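You operate a simulated robot arm through the tools that you are given. There is no shell and no other tool. Be economical: measure what you need, move in short steps, check, and stop when the job is done.

You run a simulated two-armed robot. Do the job below in one go: nothing can be reset, and whatever is moved stays where it is left.

JOB
Put the bottle that says "soap" from the open table on the top of the drawer cabinet and the bottle that says "water" on the top of the long white bench. Fetch the green spool and set it on top of the brown sealed carton on the open table. Take the pink dish and leave it on the middle of the open table. Do these in any order. Set down upright: bottle.

The check looks at the end state, three seconds after you hand in, the way a careful person would. Anything else that was tipped, shoved, dropped, spilled or broken makes it a failure.

ROBOT AND FRAMES
Two 7-joint arms with fingered hands on one trunk, on a base that drives. Base frame: it is fixed to the floor where the robot stands at the start and does not move with it; the origin is under the middle of the robot, x ahead of it, y to its left, z up; the surface under the hand at the start is at about z = 0.91. Readings come in m, degrees, newtons and seconds.
The left shoulder is at the start at [0.043, 0.152, 1.173], the right one opposite. With the tool pointing down near the work surface each hand reaches from about 0.42 to 0.8 m from the robot's upright axis, wherever it stands, measured 20 degrees to its own side. Places, roughly: green spool [1.5, 2.5, 1]; middle of the open table [1, 0.6, 0.9]; pink dish (9x9x3 cm) [-1, 2.4, 0.5]; sealed carton [1.25, 2.5, 1]; top of the drawer cabinet [1.2, -1.8, 0.9]; top of the long white bench [-2.1, 1.1, 0.9]. Payload 3.8 kg a hand.
Tool frame (each hand has its own): the origin (TCP) lies between the finger pads and is the grasp point; the fingertips stand 0.03 m ahead of it; z points along the fingers, y is the line along which they close. Largest opening 0.104 m; the body of the gripper starts 0.035 m behind the TCP. The gripper is a hand of 5 fingers: y runs from the thumb to the fingers, the wrist lies at [-0.015, -0.104, -0.178] in the tool frame, and closing takes about 1.5 s.
Orientation is that of the tool frame in the base frame, as a unit quaternion [w, x, y, z]. With the fingers straight down and the wrist toward the robot, the tool's x, y and z point along [0, 1, 0], [1, 0, 0] and [0, 0, -1] of the base frame.

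CONTROLS
- The arms move only by the tool apply_moves. It takes "left_targets", "right_targets" or both (then of equal length, played together; a hand with none holds still); each is a list of rows, each a list of 6 numbers: the shift along the tool's x, y, z in units of 50 mm (1.0 is 50 mm), then the turn, a rotation vector about the tool's x, y, z in units of 8 degrees (1.0 is 8 degrees). In form: [[dx, dy, dz, wx, wy, wz], ...]. A call has 1 to 20 rows; each row shifts and turns the commanded pose from where the row before left it, along the tool's axes as they then stand. "left_fingers" and "right_fingers" are, for a hand that has rows, the finger opening in m, from 0 to 0.104, set as the call begins (left out, the last holds). A call with a number of a shift or a turn outside -1 to 1 is refused whole. Each row takes 0.2 s and may step no farther than 0.05 m and 8.6 degrees from the row before; otherwise, or with a gripper value out of range, the whole call is refused. Where a pose cannot be reached the arm comes as near as it can. A force on the tool above 40 N (or 10 N above the force at the start of the call, whichever is more), or a blocked arm, ends the call early, and 0.2 s more pass. The fingers move at their own pace (about 0.072 m/s each) and stop on an object; they squeeze with about 29 N. The grip force told is the motor's: it shows also when the fingers shut on nothing. Time passes only in rows, and 0.2 s behind the last, so rows that do not move let the fingers close. It gives the time, the measured TCP pose, the force on the tool (base axes), the opening and the grip force at its end, in the units of the frame above (readings bear some noise), with the torque about the TCP (base axes, N m) and any sound that the robot's microphone picked up, and new pictures: "show" is both (left out), scene, wrist or none (wrist: the cameras of the hands that moved).
- Cameras (640 x 400 px; columns grow to the right, rows downward): "scene" is now at [0.1408, 0.023, 1.332]; the picture's right is [0.25, -0.97, -0.03], its down [-0.48, -0.10, -0.87] and it looks along [0.84, 0.24, -0.49] (base axes); focal length 250 px, centre (320, 200). "left" rides on the left gripper at [-0.08, -0.078, -0.141] in its tool frame; the picture's right is [-0.78, -0.30, 0.56], its down [0.54, -0.78, 0.33] and it looks along [0.33, 0.56, 0.76] (tool axes); focal length 247 px, centre (320, 200). "right" rides on the right gripper at [0.08, -0.078, -0.141] in its tool frame; the picture's right is [-0.78, 0.30, -0.56], its down [-0.53, -0.78, 0.33] and it looks along [-0.33, 0.56, 0.76] (tool axes); focal length 247 px, centre (320, 200).
- move_column(by): slides the trunk up (or, below 0, down) by that many m; the arms and the scene camera ride with it, the base frame stays. It gives what a move gives, with no picture.
- roll_base(legs): drives the robot by 1 to 6 legs, each [ahead, left, turn to the left] in m, m and degrees, along the robot's own axes; the way and the turn of a leg run together, so that a leg with both is an arc; at most 1.5 m and 180 degrees a leg. The arms and the cameras ride along, it lands a little off, and it stops where it bumps. It gives what a move gives, and a new picture of the scene camera.
- finger_targets(index, middle, ring, little, thumb_bend, thumb_turn, hand): sets how far each is bent, from 0 (flat) to 1 (curled in); at 0.3 the hand is open as for a grip, at 0.7 the pads meet at the TCP. One left out holds its place. A second passes; each finger stops where it meets its share of the squeeze, and holds until it gets a number again. A gripper value or a shape takes the hand back. It gives what a move gives, with no picture; readings hold the bend of each and the force on index, middle, ring, little, thumb and palm. thumb_turn goes from beside the hand (0) to across from the fingers (1), as for a grip.
- preshape(shape, hand): the hand has 5 fingers and takes this shape, open, in about a second: jaw (thumb against the fingers, like two jaws); tri (thumb and two fingers); tip (a fingertip pinch); poke (one finger out to press); point (the index stretched); flat (the hand flat); cup (the hand cupped); fist (a fist). The gripper value then closes the fingers along that shape, each until it touches; the sizes above hold for jaw. It gives what a move gives, with no picture.
- head_to(pan, tilt): turns the head with the scene camera to pan (to the left, within 80 degrees either way) and tilt (down, from -29 to 69), counted from straight ahead of the robot. It gives what a move gives, and a new picture of the scene camera.
- probe_pixels(camera, pixels): for up to 12 pixels [column, row] of the newest picture of that camera ("zoom" is the newest enlarged one), the place [x, y, z] in the base frame of the surface seen there, good to about 0.003 m. The clock stands still meanwhile.
- close_up(camera, box): a new picture of the part [left, top, right, bottom] of that camera's present view, enlarged. The clock stands still meanwhile.
- hand_in(): hands the job in; it is judged then, once.

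Work in short steps. Measure before you move; look again where a grasp or a placing could have gone wrong, and mend it. You have 110 turns and 260 pictures in all, those below and enlarged ones among them. Open the grippers and draw the arms clear of the work before you hand the job in, unless the task says otherwise; then end with one line.

The tools are called after "Request:" as name(argument=value, ...) on one line, values as JSON. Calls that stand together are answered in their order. apply_moves: Moves the arms, as the interface text tells. Its arguments: {"type":"object","properties":{"left_targets":{"type":"array","items":{"type":"array","items":{"type":"number"}}},"left_fingers":{"type":"number"},"right_targets":{"type":"array","items":{"type":"array","items":{"type":"number"}}},"right_fingers":{"type":"number"},"show":{"type":"string","enum":["both","scene","wrist","none"]}},"required":[]} The other tools are called the same way: move_column (by) slides the trunk up or down; preshape (shape, hand) gives the hand a shape; finger_targets (index, middle, ring, little, thumb_bend, thumb_turn, hand) moves the fingers one by one; roll_base (legs) drives the base; head_to (pan, tilt) turns the head that bears the scene camera; probe_pixels (camera, pixels) gives the place of the surface under pixels of a picture; close_up (camera, box) takes an enlarged picture of a part of a camera's view; hand_in () hands the job in.

At the start:

```text
t: 0.0
left_tool_pos: [0.3958, 0.3448, 1.1473]
left_orientation: [0.0, 0.707, 0.708, 0.0]
left_ft_force: [-0.6, -0.3, -0.1]
left_ft_torque: [0.02, 0.01, 0.0]
left_finger_gap: 0.1037
left_finger_force: 0.0
left_shape: jaw
left_bend: [0.3, 0.3, 0.3, 0.3, 0.3, 0.98]
left_finger forces: [0.0, 0.0, 0.1, 0.0, 0.1, 0.0]
right_tool_pos: [0.5339, 0.0054, 1.2117]
right_orientation: [0.0, 0.707, 0.708, -0.001]
right_ft_force: [-0.5, 0.3, 0.0]
right_ft_torque: [-0.02, -0.01, -0.01]
right_finger_gap: 0.1037
right_finger_force: 0.2
right_shape: jaw
right_bend: [0.3, 0.3, 0.3, 0.3, 0.3, 0.98]
right_finger forces: [0.0, 0.0, 0.0, 0.1, 0.0, 0.0]
trunk travel left (down, up): [-0.25, 0.206]
robot x, y, heading: [0.0033, 0.0016, -0.0]
head pan, tilt: [14.8, 22.9]
```

scene: 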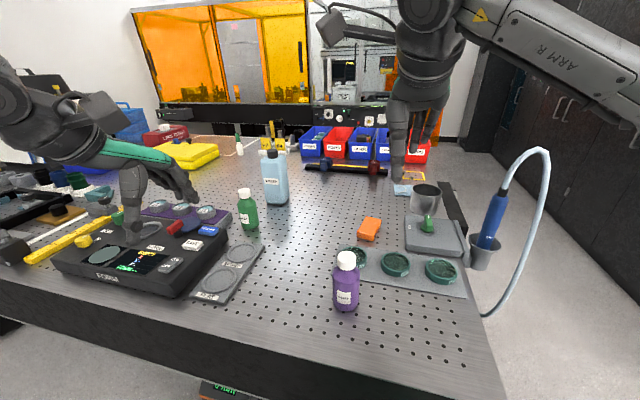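
right: 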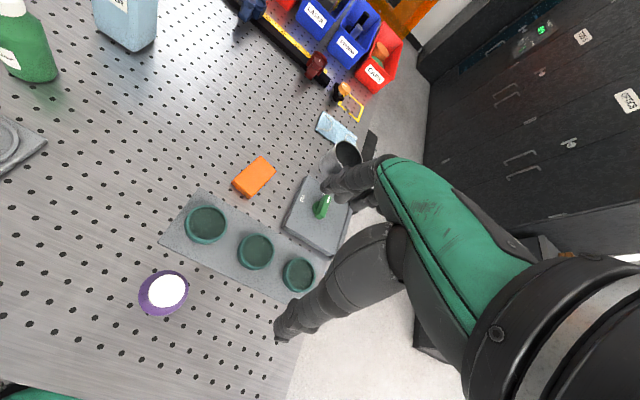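
left: 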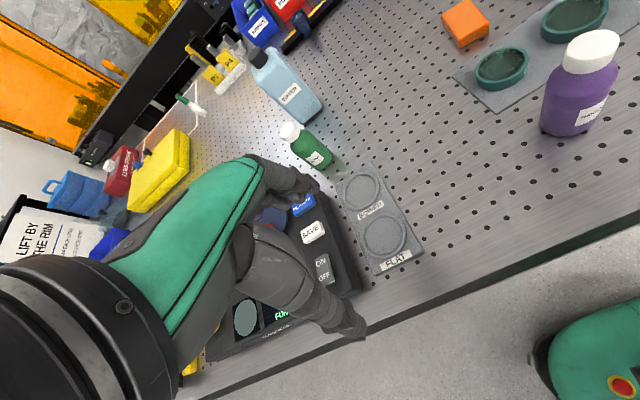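

The scene shows three bottles: purple (345,285), green (248,212), blue (275,180). I'll zoom to read the labels and probe positions.

Request:
close_up(camera="scene", box=[220, 130, 380, 320])

Request:
close_up(camera="left", box=[240, 20, 640, 270])

Request:
probe_pixels(camera="scene", pixels=[[346, 258], [345, 297], [245, 193], [248, 222], [271, 152], [275, 185], [365, 230], [290, 330], [470, 320], [150, 262], [300, 220], [330, 180]])

```text
2.11 times, centred on (300, 225) of scene
```

zoom: 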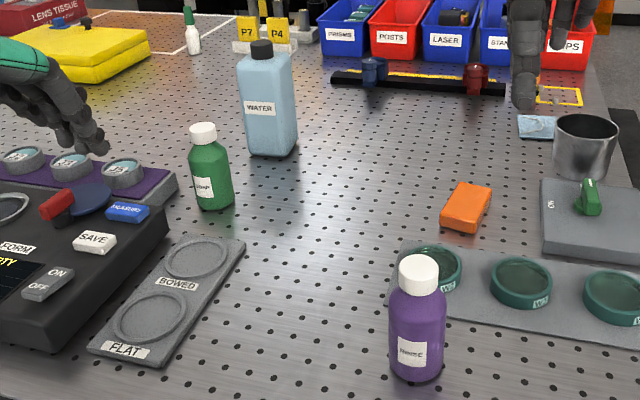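

```text
1.60 times, centred on (440, 145) of left
```

zoom: 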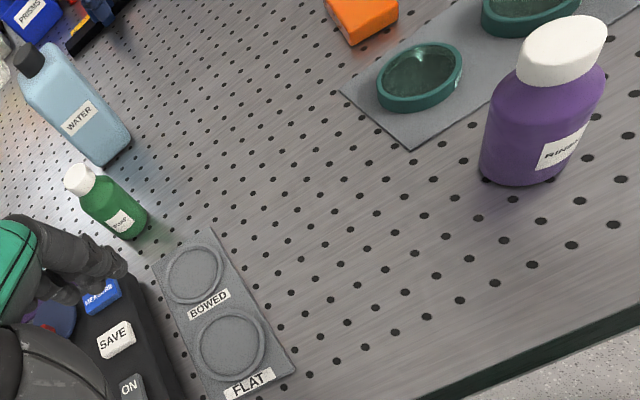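

```text
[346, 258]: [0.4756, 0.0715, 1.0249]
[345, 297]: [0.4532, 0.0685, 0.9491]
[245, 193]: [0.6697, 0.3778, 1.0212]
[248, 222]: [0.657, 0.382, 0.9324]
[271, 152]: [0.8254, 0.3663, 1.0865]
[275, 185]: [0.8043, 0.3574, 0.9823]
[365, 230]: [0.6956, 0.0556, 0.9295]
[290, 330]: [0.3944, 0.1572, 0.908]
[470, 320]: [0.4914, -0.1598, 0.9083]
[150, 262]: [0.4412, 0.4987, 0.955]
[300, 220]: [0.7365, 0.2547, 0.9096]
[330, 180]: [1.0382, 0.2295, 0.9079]
```

Purple seems to read "RINSE", blue "WATER", the green one I must verify.

Request:
close_up(camera="scene", box=[228, 190, 268, 236])

Request:
close_up(camera="scene", box=[325, 280, 365, 312])

Request:
head_to(pan=60, tilt=20)

Request:
head_to(pan=-60, tilt=20)

```text
8.70 times, centred on (248, 213) of scene
```

zoom: 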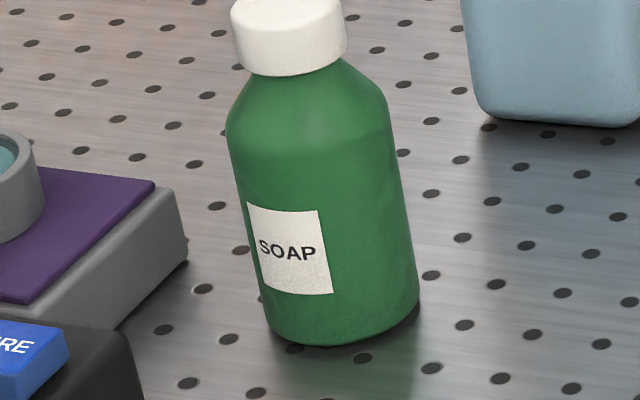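

```text
12.50 times, centred on (345, 296) of scene
```

zoom: 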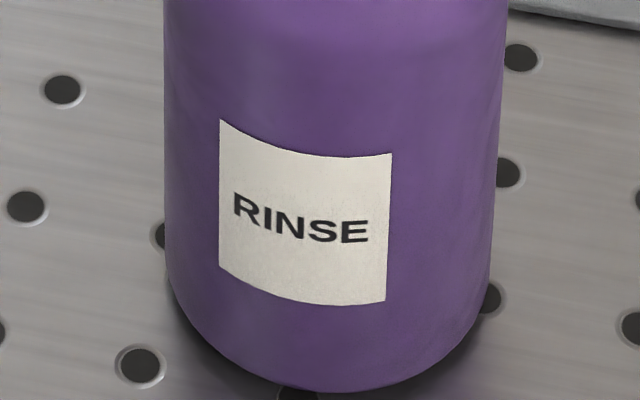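

```text
t: 1.1
left_tool_pos: [0.3959, 0.3451, 1.1471]
left_orientation: [0.001, 0.707, 0.707, 0.0]
left_ft_force: [-0.2, 0.3, 0.7]
left_ft_torque: [-0.02, 0.02, -0.01]
left_finger_gap: 0.1036
left_finger_force: 0.1
left_shape: jaw
left_bend: [0.3, 0.3, 0.3, 0.3, 0.3, 0.98]
left_finger forces: [0.1, 0.1, 0.0, 0.1, 0.0, 0.0]
right_tool_pos: [0.535, 0.0062, 1.2107]
right_orientation: [0.0, 0.707, 0.707, 0.0]
right_ft_force: [0.2, -0.3, -0.2]
right_ft_torque: [-0.03, -0.02, 0.01]
right_finger_gap: 0.1036
right_finger_force: 0.0
right_shape: jaw
right_bend: [0.3, 0.3, 0.3, 0.3, 0.3, 0.98]
right_finger forces: [0.1, 0.1, 0.0, 0.0, 0.1, 0.1]
trunk travel left (down, up): [-0.25, 0.206]
robot x, y, heading: [-0.0009, 0.0, 0.0]
head pan, tilt: [60.0, 20.0]
```

scene: 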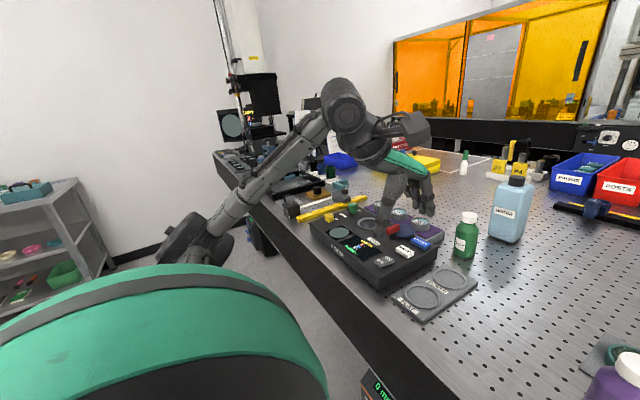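

```text
t: 3.1
left_tool_pos: [0.3966, 0.3453, 1.1479]
left_orientation: [0.001, 0.707, 0.707, 0.0]
left_ft_force: [0.7, -0.1, 0.2]
left_ft_torque: [-0.02, -0.02, 0.03]
left_finger_gap: 0.1038
left_finger_force: 0.1
left_shape: jaw
left_bend: [0.3, 0.3, 0.3, 0.3, 0.3, 0.98]
left_finger forces: [0.0, 0.1, 0.0, 0.0, 0.0, 0.0]
right_tool_pos: [0.5349, 0.0053, 1.2114]
right_orientation: [0.0, 0.707, 0.707, 0.0]
right_ft_force: [0.3, 0.7, 0.1]
right_ft_torque: [0.0, -0.01, 0.0]
right_finger_gap: 0.1034
right_finger_force: 0.1
right_shape: jaw
right_bend: [0.3, 0.3, 0.3, 0.3, 0.3, 0.98]
right_finger forces: [0.0, 0.0, 0.0, 0.0, 0.0, 0.0]
trunk travel left (down, up): [-0.25, 0.206]
robot x, y, heading: [-0.0015, -0.0002, 0.4]
head pan, tilt: [-60.0, 20.0]
```

scene: 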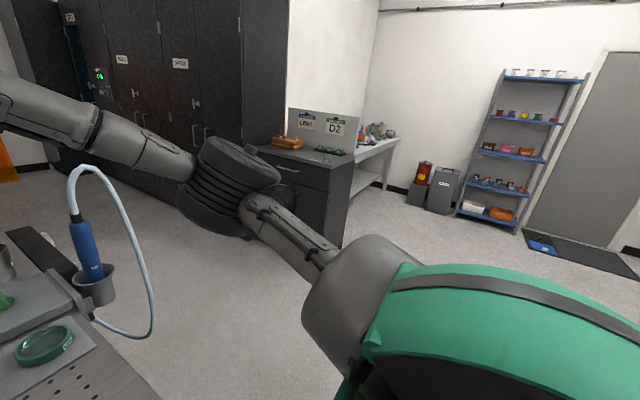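

The green bottle is SOAP and the blue WATER. I look back at the bottles to measure their outlines.

Request:
head_to(pan=28, tilt=25)

Request:
close_up(camera="scene", box=[240, 120, 400, 220])

```text
t: 4.8
left_tool_pos: [0.3967, 0.3453, 1.1485]
left_orientation: [0.0, 0.707, 0.707, 0.0]
left_ft_force: [0.5, -0.4, -0.4]
left_ft_torque: [-0.03, 0.0, 0.02]
left_finger_gap: 0.1037
left_finger_force: 0.1
left_shape: jaw
left_bend: [0.3, 0.3, 0.3, 0.3, 0.3, 0.98]
left_finger forces: [0.0, 0.0, 0.0, 0.0, 0.1, 0.0]
right_tool_pos: [0.5347, 0.0064, 1.2107]
right_orientation: [-0.001, 0.707, 0.708, -0.001]
right_ft_force: [0.5, 0.3, -0.4]
right_ft_torque: [-0.01, -0.01, 0.03]
right_finger_gap: 0.1037
right_finger_force: 0.0
right_shape: jaw
right_bend: [0.3, 0.3, 0.3, 0.3, 0.3, 0.98]
right_finger forces: [0.0, 0.0, 0.0, 0.0, 0.0, 0.0]
trunk travel left (down, up): [-0.25, 0.206]
robot x, y, heading: [0.0004, 0.0007, -0.1]
head pan, tilt: [28.0, 25.0]
```

scene: 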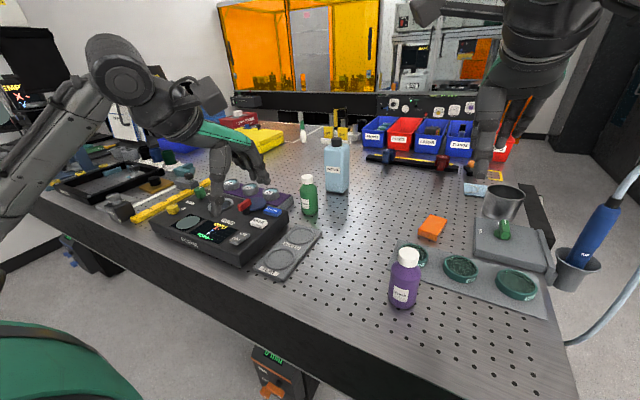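

```text
4.00 times, centred on (320, 170) of scene
```

zoom: 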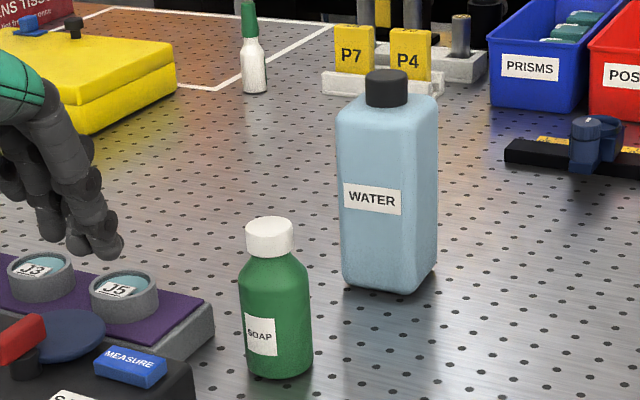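

Request:
probe_pixels(camera="zoom", pixels=[[386, 73], [386, 95], [343, 160], [385, 170], [410, 160], [433, 160], [270, 222], [270, 248], [243, 300], [275, 300], [304, 300], [155, 300]])

Request:
probe_pixels(camera="scene", pixels=[[404, 252], [270, 195], [210, 215], [290, 310], [120, 235], [250, 140], [335, 130], [375, 157], [560, 395], [310, 215]])

```text
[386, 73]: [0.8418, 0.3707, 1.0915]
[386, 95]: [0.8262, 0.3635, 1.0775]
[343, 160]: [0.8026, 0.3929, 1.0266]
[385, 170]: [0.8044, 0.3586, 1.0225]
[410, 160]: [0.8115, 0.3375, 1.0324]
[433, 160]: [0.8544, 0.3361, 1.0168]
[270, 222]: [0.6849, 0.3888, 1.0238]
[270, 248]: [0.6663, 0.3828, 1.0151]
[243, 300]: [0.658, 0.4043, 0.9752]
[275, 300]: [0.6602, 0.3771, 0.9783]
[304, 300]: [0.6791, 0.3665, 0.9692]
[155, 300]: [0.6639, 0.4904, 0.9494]
```

```text
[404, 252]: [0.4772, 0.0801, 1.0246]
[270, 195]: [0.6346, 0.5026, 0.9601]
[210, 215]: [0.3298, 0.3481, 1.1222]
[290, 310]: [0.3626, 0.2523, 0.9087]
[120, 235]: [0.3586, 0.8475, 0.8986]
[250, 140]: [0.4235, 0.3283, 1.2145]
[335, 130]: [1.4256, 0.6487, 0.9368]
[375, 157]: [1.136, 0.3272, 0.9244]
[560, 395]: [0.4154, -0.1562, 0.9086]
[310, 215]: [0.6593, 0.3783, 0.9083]
```

Water is ~6 cm wide around (0.838,0.366), cap top 1.09; soap ~4.5 cm wide around (0.682,0.388), top 1.025. I'll take soap with the right hand coming sideways from the right, so I drive left first with the trunk raised a bit.

Request:
move_column(by=0.08)

Request:
roll_base(legs=[[0, 0.62, 0]])

Request:
head_to(pan=-10, tilt=30)

```text
t: 5.9
left_tool_pos: [0.395, 0.3441, 1.2282]
left_orientation: [0.0, 0.707, 0.707, 0.001]
left_ft_force: [-0.2, 0.7, -0.6]
left_ft_torque: [0.01, -0.02, -0.02]
left_finger_gap: 0.1039
left_finger_force: 0.0
left_shape: jaw
left_bend: [0.3, 0.3, 0.3, 0.3, 0.3, 0.98]
left_finger forces: [0.0, 0.1, 0.0, 0.1, 0.0, 0.1]
right_tool_pos: [0.5333, 0.007, 1.2915]
right_orientation: [-0.001, 0.707, 0.707, 0.0]
right_ft_force: [1.1, 0.9, 0.2]
right_ft_torque: [0.0, -0.01, -0.04]
right_finger_gap: 0.1035
right_finger_force: 0.1
right_shape: jaw
right_bend: [0.3, 0.3, 0.3, 0.3, 0.3, 0.98]
right_finger forces: [0.1, 0.0, 0.0, 0.0, 0.0, 0.0]
trunk travel left (down, up): [-0.33, 0.126]
robot x, y, heading: [0.0011, 0.0024, 0.2]
head pan, tilt: [28.0, 25.0]
```

```text
t: 9.4
left_tool_pos: [0.3903, 0.9719, 1.2286]
left_orientation: [0.0, 0.704, 0.71, 0.001]
left_ft_force: [0.6, 0.2, 0.6]
left_ft_torque: [-0.06, -0.02, 0.03]
left_finger_gap: 0.1036
left_finger_force: 0.0
left_shape: jaw
left_bend: [0.3, 0.3, 0.3, 0.3, 0.3, 0.98]
left_finger forces: [0.0, 0.0, 0.0, 0.0, 0.1, 0.1]
right_tool_pos: [0.5319, 0.6335, 1.2912]
right_orientation: [-0.001, 0.704, 0.71, 0.0]
right_ft_force: [0.0, -0.6, 0.2]
right_ft_torque: [0.02, 0.01, -0.01]
right_finger_gap: 0.1034
right_finger_force: 0.0
right_shape: jaw
right_bend: [0.3, 0.3, 0.3, 0.3, 0.3, 0.98]
right_finger forces: [0.0, 0.1, 0.1, 0.0, 0.0, 0.0]
trunk travel left (down, up): [-0.33, 0.126]
robot x, y, heading: [-0.001, 0.6256, 0.6]
head pan, tilt: [28.0, 25.0]
```

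scene: 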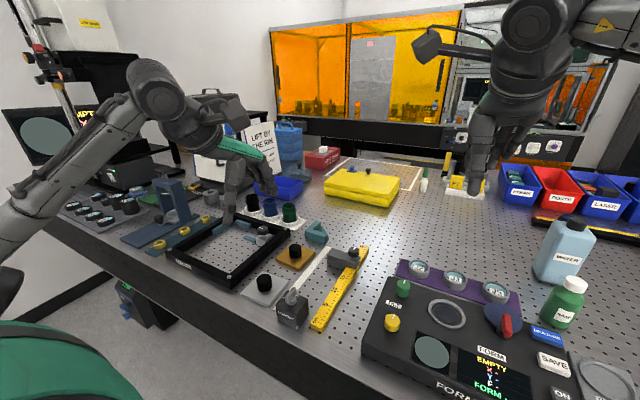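

```text
t: 10.5
left_tool_pos: [0.3906, 0.9719, 1.2278]
left_orientation: [0.001, 0.704, 0.71, 0.0]
left_ft_force: [1.3, -0.8, -0.1]
left_ft_torque: [-0.03, 0.01, 0.01]
left_finger_gap: 0.104
left_finger_force: 0.1
left_shape: jaw
left_bend: [0.3, 0.3, 0.3, 0.3, 0.3, 0.98]
left_finger forces: [0.1, 0.1, 0.0, 0.0, 0.1, 0.0]
right_tool_pos: [0.5312, 0.6347, 1.2909]
right_orientation: [-0.001, 0.704, 0.71, 0.0]
right_ft_force: [0.6, -0.3, -0.5]
right_ft_torque: [0.04, 0.01, 0.01]
right_finger_gap: 0.1038
right_finger_force: 0.0
right_shape: jaw
right_bend: [0.3, 0.3, 0.3, 0.3, 0.3, 0.98]
right_finger forces: [0.0, 0.0, 0.0, 0.1, 0.0, 0.0]
trunk travel left (down, up): [-0.33, 0.126]
robot x, y, heading: [0.0008, 0.6257, 0.7]
head pan, tilt: [-10.0, 30.0]
```

scene: 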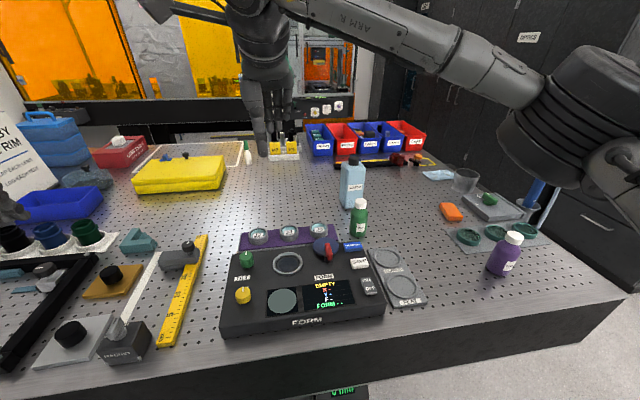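

I move the right hand to a point right of the soap bottle and tilt it 72° so the fingers point left.

Request:
apply_moves(right_targets=[[-0.9, 0.33, 0, 0, 0, 0], [-0.9, 0.33, 0, 0, 0, 0], [-0.9, 0.33, 0, 0, 0, 0], [-0.9, 0.33, 0, 0, 0, 0], [-0.9, 0.33, 0, 0, 0, 0], [-0.9, 0.33, 0, 0, 0, 0], [-0.9, 0.33, 0, 0, 0, 0], [-0.9, 0.33, 0, 0, 0, 0], [-0.9, 0.33, 0, 0, 0, 0], [0, 0, 0, 0, 1, 0], [0, 0, 0, 0, 1, 0], [0, 0, 0, 0, 1, 0], [0, 0, 0, 0, 1, 0], [0, 0, 0, 0, 1, 0], [0, 0, 0, 0, 1, 0], [0, 0, 0, 0, 1, 0], [0, 0, 0, 0, 1, 0], [0, 0, 0, 0, 1, 0]])

```text
t: 14.3
left_tool_pos: [0.3914, 0.9717, 1.2272]
left_orientation: [0.0, 0.704, 0.711, 0.0]
left_ft_force: [0.4, -0.6, 0.2]
left_ft_torque: [0.0, 0.03, 0.01]
left_finger_gap: 0.1039
left_finger_force: 0.1
left_shape: jaw
left_bend: [0.3, 0.3, 0.3, 0.3, 0.3, 0.98]
left_finger forces: [0.0, 0.0, 0.0, 0.1, 0.0, 0.0]
right_tool_pos: [0.6167, 0.2098, 1.2651]
right_orientation: [-0.327, 0.633, 0.611, 0.347]
right_ft_force: [-0.7, -0.1, 0.1]
right_ft_torque: [0.01, 0.01, 0.03]
right_finger_gap: 0.104
right_finger_force: 0.0
right_shape: jaw
right_bend: [0.3, 0.3, 0.3, 0.3, 0.3, 0.98]
right_finger forces: [0.1, 0.0, 0.1, 0.0, 0.1, 0.0]
right hand out of reach, approached as far as the arm can: row 8, 9, 10, 11, 13, 14
trunk travel left (down, up): [-0.33, 0.126]
robot x, y, heading: [-0.0019, 0.6249, 0.6]
head pan, tilt: [-10.0, 30.0]
```

scene: 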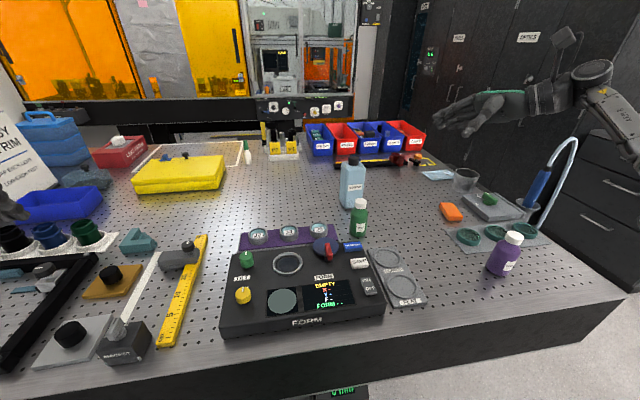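
right: 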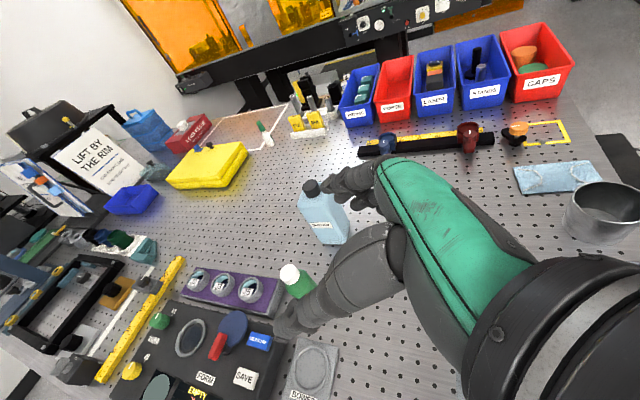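

The arm is at its reach limit; I shift the base right 0.13 and ahead 0.08 to bring the soap closer.

Request:
roll_base(legs=[[0.08, -0.13, 0]])

Request:
apply_moves(right_targets=[[0, 0, 0, 0, 0, 0]], show="none")

```text
t: 15.7
left_tool_pos: [0.4704, 0.8448, 1.2285]
left_orientation: [0.001, 0.703, 0.711, 0.0]
left_ft_force: [0.2, 0.3, -0.3]
left_ft_torque: [-0.01, -0.02, 0.03]
left_finger_gap: 0.1036
left_finger_force: 0.1
left_shape: jaw
left_bend: [0.3, 0.3, 0.3, 0.3, 0.3, 0.98]
left_finger forces: [0.0, 0.0, 0.0, 0.0, 0.1, 0.0]
right_tool_pos: [0.6965, 0.0825, 1.2679]
right_orientation: [-0.325, 0.632, 0.613, 0.346]
right_ft_force: [-0.4, -0.8, 0.4]
right_ft_torque: [-0.02, -0.02, -0.01]
right_finger_gap: 0.1039
right_finger_force: 0.0
right_shape: jaw
right_bend: [0.3, 0.3, 0.3, 0.3, 0.3, 0.98]
right_finger forces: [0.1, 0.1, 0.0, 0.1, 0.0, 0.0]
trunk travel left (down, up): [-0.33, 0.126]
robot x, y, heading: [0.0812, 0.4967, 0.3]
head pan, tilt: [-10.0, 30.0]
```

scene: 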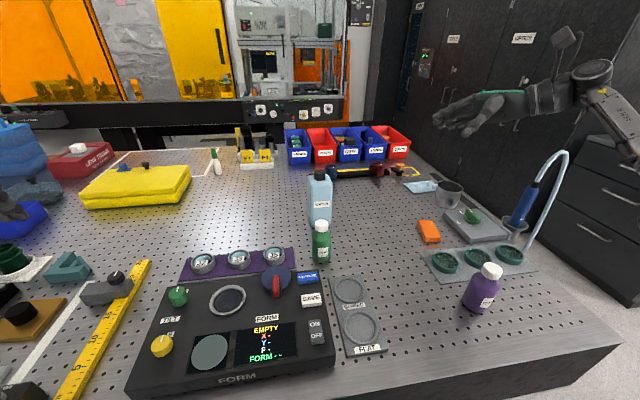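

```text
t: 16.1
left_tool_pos: [0.4717, 0.8441, 1.2283]
left_orientation: [0.0, 0.703, 0.711, 0.0]
left_ft_force: [0.0, 0.7, 0.4]
left_ft_torque: [0.01, 0.0, 0.03]
left_finger_gap: 0.1039
left_finger_force: 0.1
left_shape: jaw
left_bend: [0.3, 0.3, 0.3, 0.3, 0.3, 0.98]
left_finger forces: [0.0, 0.1, 0.0, 0.0, 0.1, 0.1]
right_tool_pos: [0.6978, 0.0808, 1.2668]
right_orientation: [-0.326, 0.632, 0.613, 0.345]
right_ft_force: [0.3, -0.4, 0.2]
right_ft_torque: [0.0, 0.01, -0.02]
right_finger_gap: 0.1039
right_finger_force: 0.0
right_shape: jaw
right_bend: [0.3, 0.3, 0.3, 0.3, 0.3, 0.98]
right_finger forces: [0.0, 0.1, 0.1, 0.1, 0.0, 0.0]
trunk travel left (down, up): [-0.33, 0.126]
robot x, y, heading: [0.0758, 0.4935, 0.4]
head pan, tilt: [-10.0, 30.0]
```

Current tilt is ~57°, which suits an approach along the tool axis that keeps the forearm high. I move to a standoff right-above the soap bottle at (0.682,0.275,1.06).

Request:
apply_moves(right_targets=[[-0.22, -0.08, 0.92, 0, 0, 0], [-0.22, -0.08, 0.92, 0, 0, 0], [-0.22, -0.08, 0.92, 0, 0, 0], [-0.22, -0.08, 0.92, 0, 0, 0], [-0.22, -0.08, 0.92, 0, 0, 0], [-0.22, -0.08, 0.92, 0, 0, 0]])

```text
t: 17.4
left_tool_pos: [0.4721, 0.8437, 1.2286]
left_orientation: [0.0, 0.703, 0.711, 0.0]
left_ft_force: [0.7, -0.2, -1.3]
left_ft_torque: [0.02, -0.01, 0.01]
left_finger_gap: 0.1033
left_finger_force: 0.0
left_shape: jaw
left_bend: [0.3, 0.3, 0.3, 0.3, 0.3, 0.98]
left_finger forces: [0.1, 0.0, 0.1, 0.0, 0.1, 0.0]
right_tool_pos: [0.6857, 0.2768, 1.0597]
right_orientation: [-0.326, 0.632, 0.612, 0.346]
right_ft_force: [-1.0, 0.3, -0.5]
right_ft_torque: [0.01, -0.01, -0.01]
right_finger_gap: 0.1039
right_finger_force: 0.1
right_shape: jaw
right_bend: [0.3, 0.3, 0.3, 0.3, 0.3, 0.98]
right_finger forces: [0.0, 0.1, 0.0, 0.1, 0.1, 0.0]
trunk travel left (down, up): [-0.33, 0.126]
robot x, y, heading: [0.0784, 0.493, 0.8]
head pan, tilt: [-10.0, 30.0]
```

scene: 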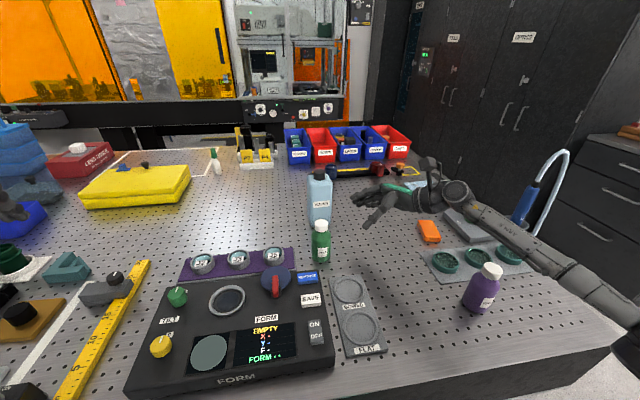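
right: 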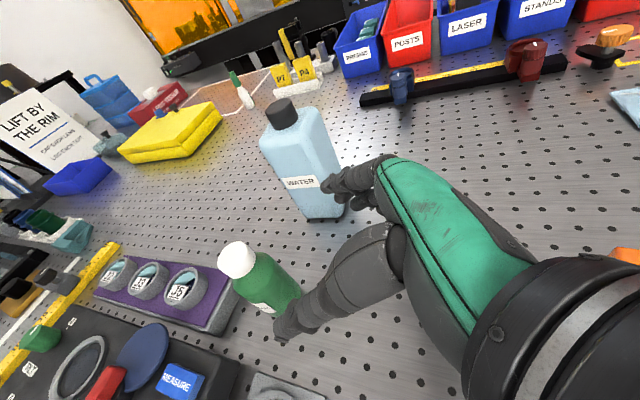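

The projection of the bottle into the wrist camera matches (264,277). I advance along the tool axis onto the bottle.

Request:
apply_moves(right_targets=[[-0.1, -0.06, 0.85, 0, 0, 0], [-0.1, -0.06, 0.85, 0, 0, 0]])

```text
t: 18.1
left_tool_pos: [0.4723, 0.8439, 1.228]
left_orientation: [0.0, 0.703, 0.711, 0.0]
left_ft_force: [-0.3, 0.2, 0.2]
left_ft_torque: [0.0, -0.03, 0.03]
left_finger_gap: 0.1038
left_finger_force: 0.0
left_shape: jaw
left_bend: [0.3, 0.3, 0.3, 0.3, 0.3, 0.98]
left_finger forces: [0.1, 0.0, 0.0, 0.0, 0.0, 0.1]
right_tool_pos: [0.682, 0.3412, 1.0034]
right_orientation: [-0.326, 0.632, 0.612, 0.345]
right_ft_force: [0.0, -0.9, -0.3]
right_ft_torque: [0.0, 0.0, -0.01]
right_finger_gap: 0.1039
right_finger_force: 0.1
right_shape: jaw
right_bend: [0.3, 0.3, 0.3, 0.3, 0.3, 0.98]
right_finger forces: [0.0, 0.0, 0.0, 0.0, 0.0, 0.0]
trunk travel left (down, up): [-0.33, 0.126]
robot x, y, heading: [0.0804, 0.4951, 0.3]
head pan, tilt: [-10.0, 30.0]
```

scene: 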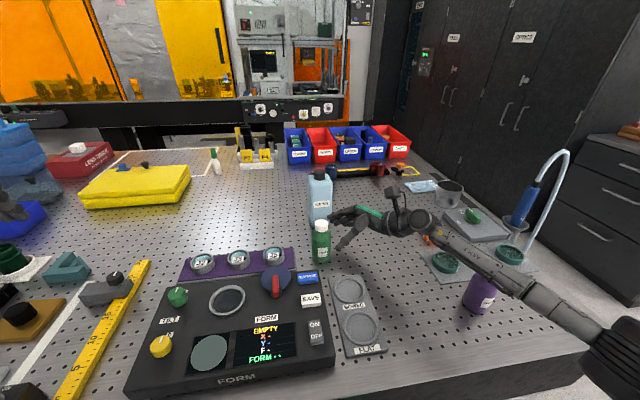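
right: 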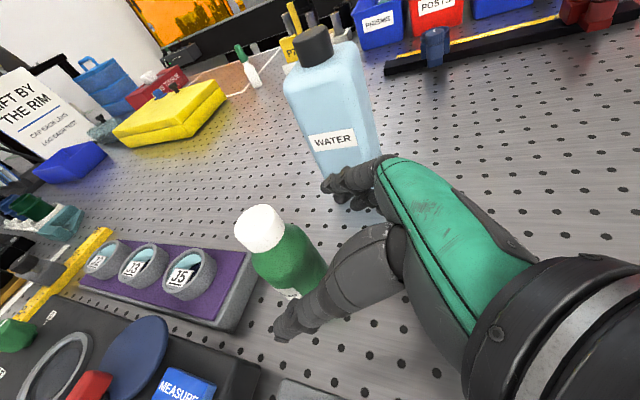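

The forearm now passes near the rinse bottle in view (480,270). I check the clearance in depth before going lower.

Request:
close_up(camera="scene", box=[420, 210, 580, 330])

Request:
probe_pixels(camera="scene", pixels=[[445, 245], [470, 255], [490, 268], [497, 285], [510, 275], [530, 290], [560, 312], [480, 293]])

```text
3.33 times, centred on (500, 270) of scene
```

zoom: 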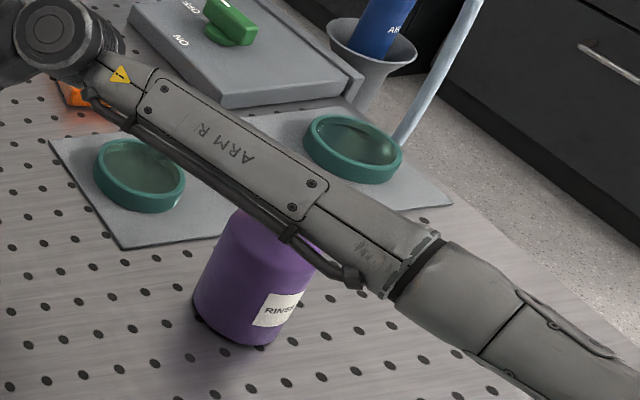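

```text
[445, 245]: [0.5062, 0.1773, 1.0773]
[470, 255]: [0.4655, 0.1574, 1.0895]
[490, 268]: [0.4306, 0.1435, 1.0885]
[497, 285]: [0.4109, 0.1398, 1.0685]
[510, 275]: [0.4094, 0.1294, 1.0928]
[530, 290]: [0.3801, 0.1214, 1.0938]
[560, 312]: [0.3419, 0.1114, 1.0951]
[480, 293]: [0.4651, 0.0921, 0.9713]
```

The forearm passes at y≈0.13, left of the rinse bottle (y≈0.07), and moves further left with the last step. Final advance, then close.

Request:
apply_moves(right_targets=[[-0.1, -0.03, 0.85, 0, 0, 0]])

```text
t: 18.4
left_tool_pos: [0.4726, 0.8435, 1.2273]
left_orientation: [0.0, 0.703, 0.711, 0.0]
left_ft_force: [-0.7, 0.9, -0.1]
left_ft_torque: [0.01, 0.03, 0.01]
left_finger_gap: 0.1036
left_finger_force: 0.1
left_shape: jaw
left_bend: [0.3, 0.3, 0.3, 0.3, 0.3, 0.98]
left_finger forces: [0.1, 0.0, 0.0, 0.0, 0.1, 0.0]
right_tool_pos: [0.6819, 0.372, 0.9763]
right_orientation: [-0.326, 0.633, 0.612, 0.345]
right_ft_force: [0.3, 0.2, 0.2]
right_ft_torque: [0.02, -0.01, 0.01]
right_finger_gap: 0.1039
right_finger_force: 0.1
right_shape: jaw
right_bend: [0.3, 0.3, 0.3, 0.3, 0.3, 0.98]
right_finger forces: [0.0, 0.0, 0.0, 0.1, 0.0, 0.0]
trunk travel left (down, up): [-0.33, 0.126]
robot x, y, heading: [0.0817, 0.4948, 0.7]
head pan, tilt: [-10.0, 30.0]
```

scene: 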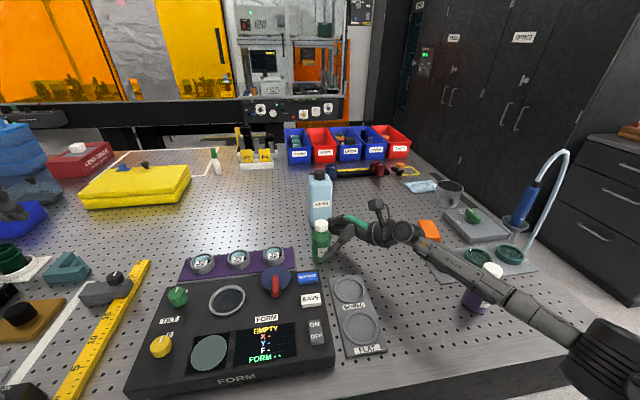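
right: 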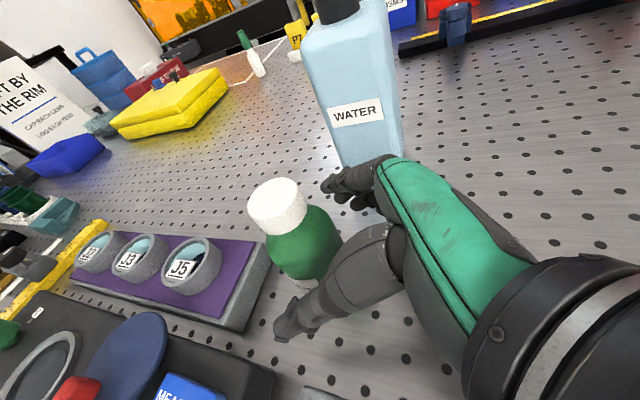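

The cap projects as expected (277,205); the bottle is between thumb and fingers. Closing.

Request:
apply_moves(right_targets=[[0, 0, 0, 0, 0, 0], [0, 0, 0, 0, 0, 0], [0, 0, 0, 0, 0, 0], [0, 0, 0, 0, 0, 0], [0, 0, 0, 0, 0, 0], [0, 0, 0, 0, 0, 0], [0, 0, 0, 0, 0, 0], [0, 0, 0, 0, 0, 0]], right_fingers=0.02)

```text
t: 20.2
left_tool_pos: [0.4724, 0.8422, 1.2272]
left_orientation: [0.0, 0.703, 0.711, 0.0]
left_ft_force: [0.2, -0.1, -0.4]
left_ft_torque: [0.0, 0.02, -0.01]
left_finger_gap: 0.1039
left_finger_force: 0.1
left_shape: jaw
left_bend: [0.3, 0.3, 0.3, 0.3, 0.3, 0.98]
left_finger forces: [0.0, 0.0, 0.0, 0.0, 0.0, 0.1]
right_tool_pos: [0.6817, 0.3717, 0.9759]
right_orientation: [-0.326, 0.632, 0.612, 0.346]
right_ft_force: [0.4, 0.6, -0.3]
right_ft_torque: [-0.03, -0.07, 0.02]
right_finger_gap: 0.0446
right_finger_force: 28.6
right_shape: jaw
right_bend: [0.74, 0.48, 0.51, 0.48, 0.72, 1.0]
right_finger forces: [14.2, 8.3, 2.8, 0.0, 24.9, 0.1]
trunk travel left (down, up): [-0.33, 0.126]
robot x, y, heading: [0.0775, 0.495, 0.5]
head pan, tilt: [-10.0, 30.0]
```

scene: 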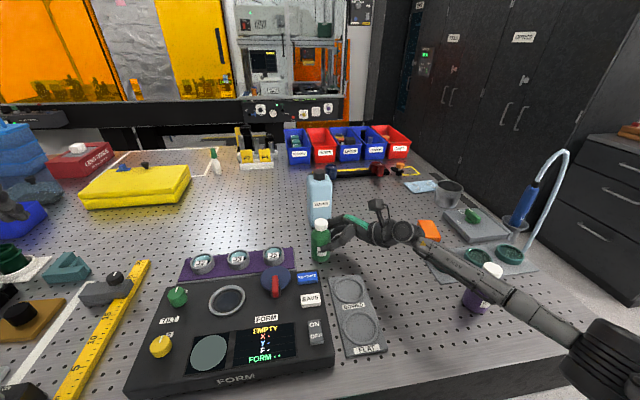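
right: 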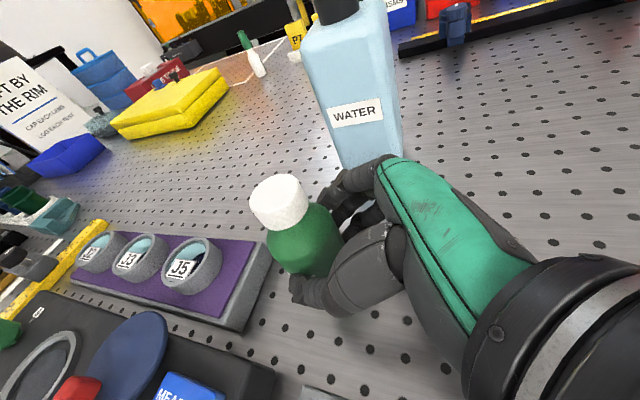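

Gripped (gap 0.045, 28 N). I lift straight up 0.22 m.

Request:
apply_moves(right_targets=[[0.75, 0, -0.5, 0, 0, 0], [0.75, 0, -0.5, 0, 0, 0], [0.75, 0, -0.5, 0, 0, 0], [0.75, 0, -0.5, 0, 0, 0], [0.75, 0, -0.5, 0, 0, 0]])

```text
t: 21.4
left_tool_pos: [0.4719, 0.8426, 1.2283]
left_orientation: [0.0, 0.703, 0.711, 0.0]
left_ft_force: [-0.1, -0.5, -0.6]
left_ft_torque: [-0.01, -0.03, 0.03]
left_finger_gap: 0.1035
left_finger_force: 0.1
left_shape: jaw
left_bend: [0.3, 0.3, 0.3, 0.3, 0.3, 0.98]
left_finger forces: [0.0, 0.0, 0.0, 0.0, 0.1, 0.1]
right_tool_pos: [0.6773, 0.3716, 1.2014]
right_orientation: [-0.327, 0.632, 0.612, 0.345]
right_ft_force: [0.7, 0.0, -1.5]
right_ft_torque: [-0.02, 0.01, 0.0]
right_finger_gap: 0.0447
right_finger_force: 28.9
right_shape: jaw
right_bend: [0.74, 0.48, 0.51, 0.48, 0.72, 1.0]
right_finger forces: [14.3, 8.3, 2.5, 0.0, 24.9, 0.0]
trunk travel left (down, up): [-0.33, 0.126]
robot x, y, heading: [0.0772, 0.4972, 0.7]
head pan, tilt: [-10.0, 30.0]
```

scene: 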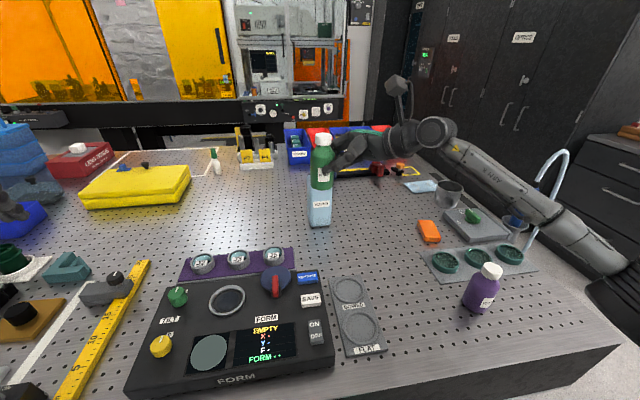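
right: 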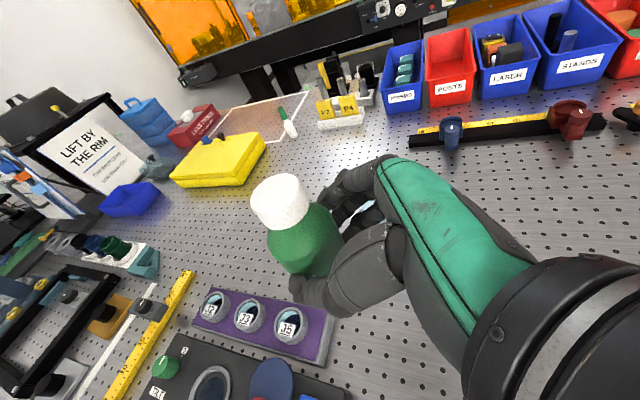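

Soap is held upright. I draw it back a bit and then drive right so the water bottle is in the left hand's range.

Request:
apply_moves(right_targets=[[-0.27, -0.6, -0.42, 0, 0, 0], [-0.27, -0.6, -0.42, 0, 0, 0], [-0.27, -0.6, -0.42, 0, 0, 0], [-0.27, -0.6, -0.42, 0, 0, 0]], show="none")

Request:
roll_base(legs=[[0.04, -0.34, 0]])

Request:
head_to(pan=15, tilt=30)

```text
t: 22.4
left_tool_pos: [0.4705, 0.8424, 1.2299]
left_orientation: [0.0, 0.703, 0.711, 0.002]
left_ft_force: [-0.1, 0.4, -0.1]
left_ft_torque: [0.02, -0.02, 0.02]
left_finger_gap: 0.1036
left_finger_force: 0.0
left_shape: jaw
left_bend: [0.3, 0.3, 0.3, 0.3, 0.3, 0.98]
left_finger forces: [0.1, 0.0, 0.0, 0.0, 0.0, 0.0]
right_tool_pos: [0.5559, 0.2744, 1.204]
right_orientation: [-0.327, 0.631, 0.613, 0.347]
right_ft_force: [-0.3, 0.5, -2.0]
right_ft_torque: [-0.04, 0.0, -0.01]
right_finger_gap: 0.0449
right_finger_force: 28.8
right_shape: jaw
right_bend: [0.74, 0.48, 0.51, 0.48, 0.72, 1.0]
right_finger forces: [14.4, 8.3, 2.3, 0.0, 24.9, 0.0]
trunk travel left (down, up): [-0.33, 0.126]
robot x, y, heading: [0.0808, 0.4949, 0.6]
head pan, tilt: [-10.0, 30.0]
```

```text
t: 24.6
left_tool_pos: [0.5148, 0.5153, 1.2276]
left_orientation: [0.0, 0.702, 0.712, -0.001]
left_ft_force: [0.4, 0.4, 0.9]
left_ft_torque: [-0.03, 0.03, 0.02]
left_finger_gap: 0.104
left_finger_force: 0.1
left_shape: jaw
left_bend: [0.3, 0.3, 0.3, 0.3, 0.3, 0.98]
left_finger forces: [0.1, 0.1, 0.0, 0.1, 0.1, 0.1]
right_tool_pos: [0.6032, -0.0526, 1.2035]
right_orientation: [-0.327, 0.631, 0.613, 0.344]
right_ft_force: [0.1, -0.1, -1.8]
right_ft_torque: [-0.04, 0.01, 0.01]
right_finger_gap: 0.0448
right_finger_force: 29.1
right_shape: jaw
right_bend: [0.74, 0.48, 0.51, 0.48, 0.72, 1.0]
right_finger forces: [14.4, 8.4, 2.3, 0.0, 24.8, 0.1]
trunk travel left (down, up): [-0.33, 0.126]
robot x, y, heading: [0.1211, 0.1612, 0.9]
head pan, tilt: [-10.0, 30.0]
```

scene: 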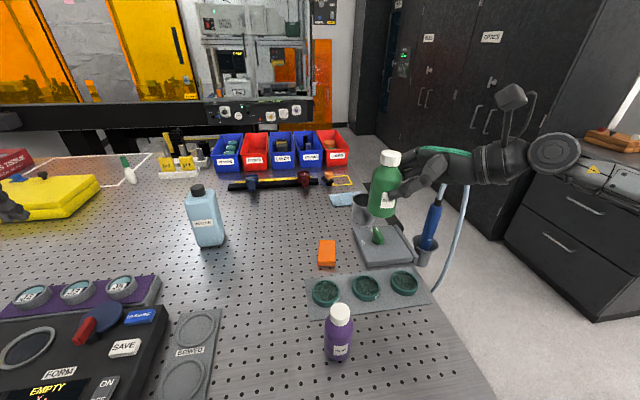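

```text
t: 25.5
left_tool_pos: [0.5169, 0.5139, 1.2286]
left_orientation: [0.0, 0.702, 0.712, 0.0]
left_ft_force: [-0.6, -0.2, 0.5]
left_ft_torque: [0.01, 0.0, 0.0]
left_finger_gap: 0.1035
left_finger_force: 0.0
left_shape: jaw
left_bend: [0.3, 0.3, 0.3, 0.3, 0.3, 0.98]
left_finger forces: [0.0, 0.0, 0.0, 0.0, 0.1, 0.0]
right_tool_pos: [0.6028, -0.0543, 1.2023]
right_orientation: [-0.327, 0.631, 0.613, 0.345]
right_ft_force: [0.0, -0.8, -1.4]
right_ft_torque: [-0.03, 0.0, 0.03]
right_finger_gap: 0.0447
right_finger_force: 29.2
right_shape: jaw
right_bend: [0.74, 0.48, 0.51, 0.48, 0.72, 1.0]
right_finger forces: [14.4, 8.4, 2.3, 0.0, 24.8, 0.1]
trunk travel left (down, up): [-0.33, 0.126]
robot x, y, heading: [0.1197, 0.1623, 1.2]
head pan, tilt: [15.0, 30.0]
```

scene: 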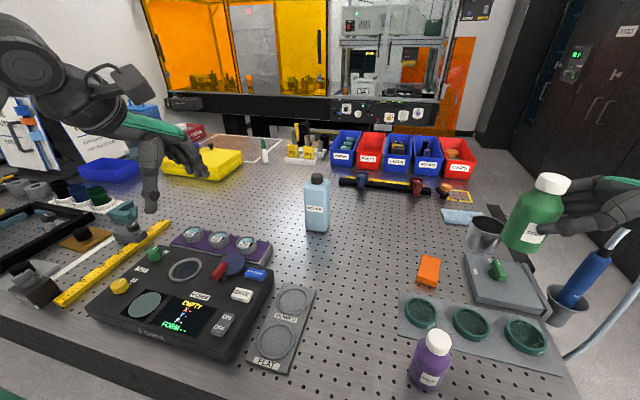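

I rotate the left hand 64° (fingers pointing right) and move to a standoff left of the water bottle (0.835,0.50,1.087).

Request:
apply_moves(left_targets=[[0, 0, 0, 0, -1, 0], [0, 0, 0, 0, -1, 0], [0, 0, 0, 0, -1, 0], [0, 0, 0, 0, -1, 0], [0, 0, 0, 0, -1, 0], [0, 0, 0, 0, -1, 0], [0, 0, 0, 0, -1, 0], [0, 0, 0, 0, -1, 0], [0.3, 0.8, 0.19, 0, 0, 0], [0.3, 0.8, 0.19, 0, 0, 0], [0.3, 0.8, 0.19, 0, 0, 0], [0.3, 0.8, 0.19, 0, 0, 0], [0.3, 0.8, 0.19, 0, 0, 0], [0.3, 0.8, 0.19, 0, 0, 0], [0.3, 0.8, 0.19, 0, 0, 0], [0.3, 0.8, 0.19, 0, 0, 0]])

```text
t: 28.9
left_tool_pos: [0.7981, 0.4903, 1.0957]
left_orientation: [0.377, 0.597, 0.603, -0.371]
left_ft_force: [0.1, 0.2, -0.3]
left_ft_torque: [0.03, 0.0, 0.01]
left_finger_gap: 0.1037
left_finger_force: 0.0
left_shape: jaw
left_bend: [0.3, 0.3, 0.3, 0.3, 0.3, 0.97]
left_finger forces: [0.1, 0.0, 0.0, 0.1, 0.0, 0.0]
left hand out of reach, approached as far as the arm can: row 16
right_tool_pos: [0.6021, -0.0524, 1.204]
right_orientation: [-0.327, 0.631, 0.613, 0.345]
right_ft_force: [-0.2, 0.1, -1.2]
right_ft_torque: [-0.05, 0.0, -0.02]
right_finger_gap: 0.0449
right_finger_force: 29.4
right_shape: jaw
right_bend: [0.74, 0.48, 0.51, 0.48, 0.72, 1.0]
right_finger forces: [14.5, 8.4, 2.3, 0.1, 24.8, 0.1]
trunk travel left (down, up): [-0.33, 0.126]
robot x, y, heading: [0.1247, 0.1631, 0.6]
head pan, tilt: [15.0, 30.0]
```

scene: 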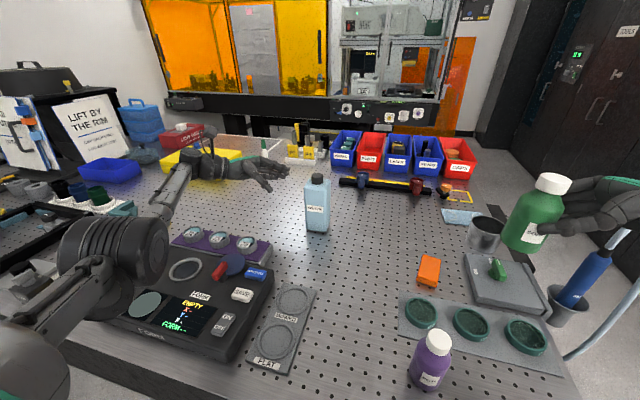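
left: 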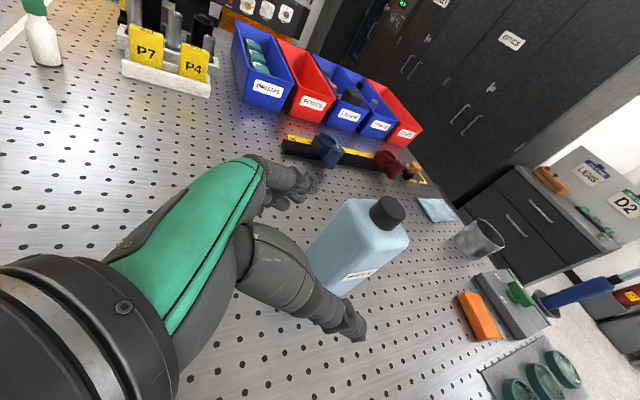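

The elbow drum at (110,260) is low; I check its clearance over the console before continuing.

Request:
probe_pixels(camera="scene", pixels=[[110, 290], [150, 240], [95, 330], [60, 330], [150, 285], [110, 240], [175, 190], [316, 182], [306, 205], [331, 205], [316, 205], [247, 285]])

Request:
close_up(camera="scene", box=[20, 140, 220, 340])

```text
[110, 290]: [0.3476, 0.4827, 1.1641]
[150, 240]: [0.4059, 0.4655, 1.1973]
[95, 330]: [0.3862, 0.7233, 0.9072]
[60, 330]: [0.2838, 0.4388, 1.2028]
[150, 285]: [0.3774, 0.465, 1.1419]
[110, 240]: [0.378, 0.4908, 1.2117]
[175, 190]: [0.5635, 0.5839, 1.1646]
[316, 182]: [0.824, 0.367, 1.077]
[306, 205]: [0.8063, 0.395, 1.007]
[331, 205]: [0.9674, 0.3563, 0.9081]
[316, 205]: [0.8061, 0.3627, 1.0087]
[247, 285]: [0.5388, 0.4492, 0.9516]
```

```text
2.00 times, centred on (120, 240) of scene
```

zoom: 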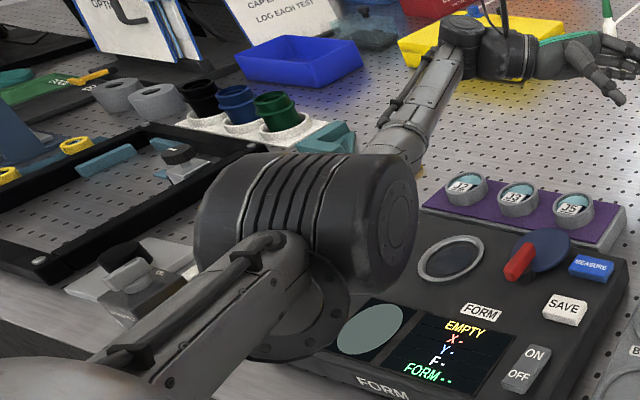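

Elbow clears (z≈1.14). I shift the base 0.03 ahead and 0.08 left for more reach.

Request:
roll_base(legs=[[0.03, 0.08, 0]])

Request:
apply_moves(left_targets=[[0, 0, 0, 0, 0, 0]], show="none")

```text
t: 30.0
left_tool_pos: [0.8262, 0.5679, 1.0974]
left_orientation: [0.376, 0.598, 0.603, -0.371]
left_ft_force: [0.0, -0.2, -0.3]
left_ft_torque: [0.02, 0.01, -0.02]
left_finger_gap: 0.1035
left_finger_force: 0.1
left_shape: jaw
left_bend: [0.3, 0.3, 0.3, 0.3, 0.3, 0.97]
left_finger forces: [0.0, 0.0, 0.1, 0.0, 0.0, 0.0]
right_tool_pos: [0.6317, 0.0228, 1.2019]
right_orientation: [-0.328, 0.631, 0.612, 0.346]
right_ft_force: [0.3, -1.2, -1.8]
right_ft_torque: [-0.02, 0.02, 0.01]
right_finger_gap: 0.0447
right_finger_force: 29.3
right_shape: jaw
right_bend: [0.74, 0.48, 0.51, 0.48, 0.72, 1.0]
right_finger forces: [14.5, 8.5, 2.3, 0.1, 24.9, 0.0]
trunk travel left (down, up): [-0.33, 0.126]
robot x, y, heading: [0.1572, 0.2449, 0.8]
head pan, tilt: [15.0, 30.0]
```

scene: 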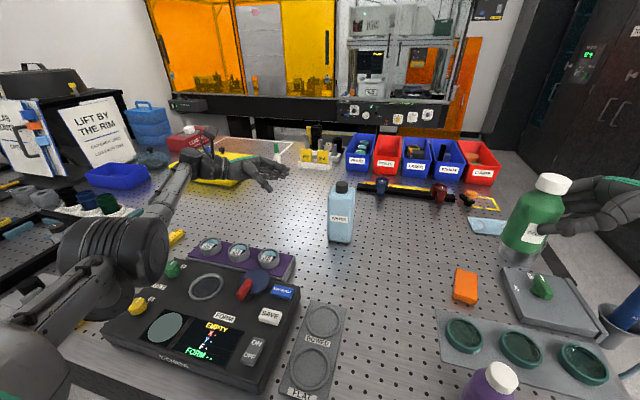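

```text
t: 30.4
left_tool_pos: [0.8274, 0.5681, 1.0968]
left_orientation: [0.376, 0.596, 0.604, -0.372]
left_ft_force: [0.0, -0.4, -0.2]
left_ft_torque: [0.03, 0.01, -0.02]
left_finger_gap: 0.1036
left_finger_force: 0.0
left_shape: jaw
left_bend: [0.3, 0.3, 0.3, 0.3, 0.3, 0.97]
left_finger forces: [0.1, 0.1, 0.0, 0.1, 0.0, 0.0]
right_tool_pos: [0.6318, 0.0241, 1.2028]
right_orientation: [-0.327, 0.63, 0.613, 0.346]
right_ft_force: [-0.5, 1.1, -2.4]
right_ft_torque: [-0.03, -0.02, 0.0]
right_finger_gap: 0.045
right_finger_force: 29.2
right_shape: jaw
right_bend: [0.74, 0.48, 0.51, 0.48, 0.72, 1.0]
right_finger forces: [14.6, 8.4, 2.3, 0.1, 24.9, 0.0]
trunk travel left (down, up): [-0.33, 0.126]
robot x, y, heading: [0.1532, 0.2435, 0.5]
head pan, tilt: [15.0, 30.0]
```

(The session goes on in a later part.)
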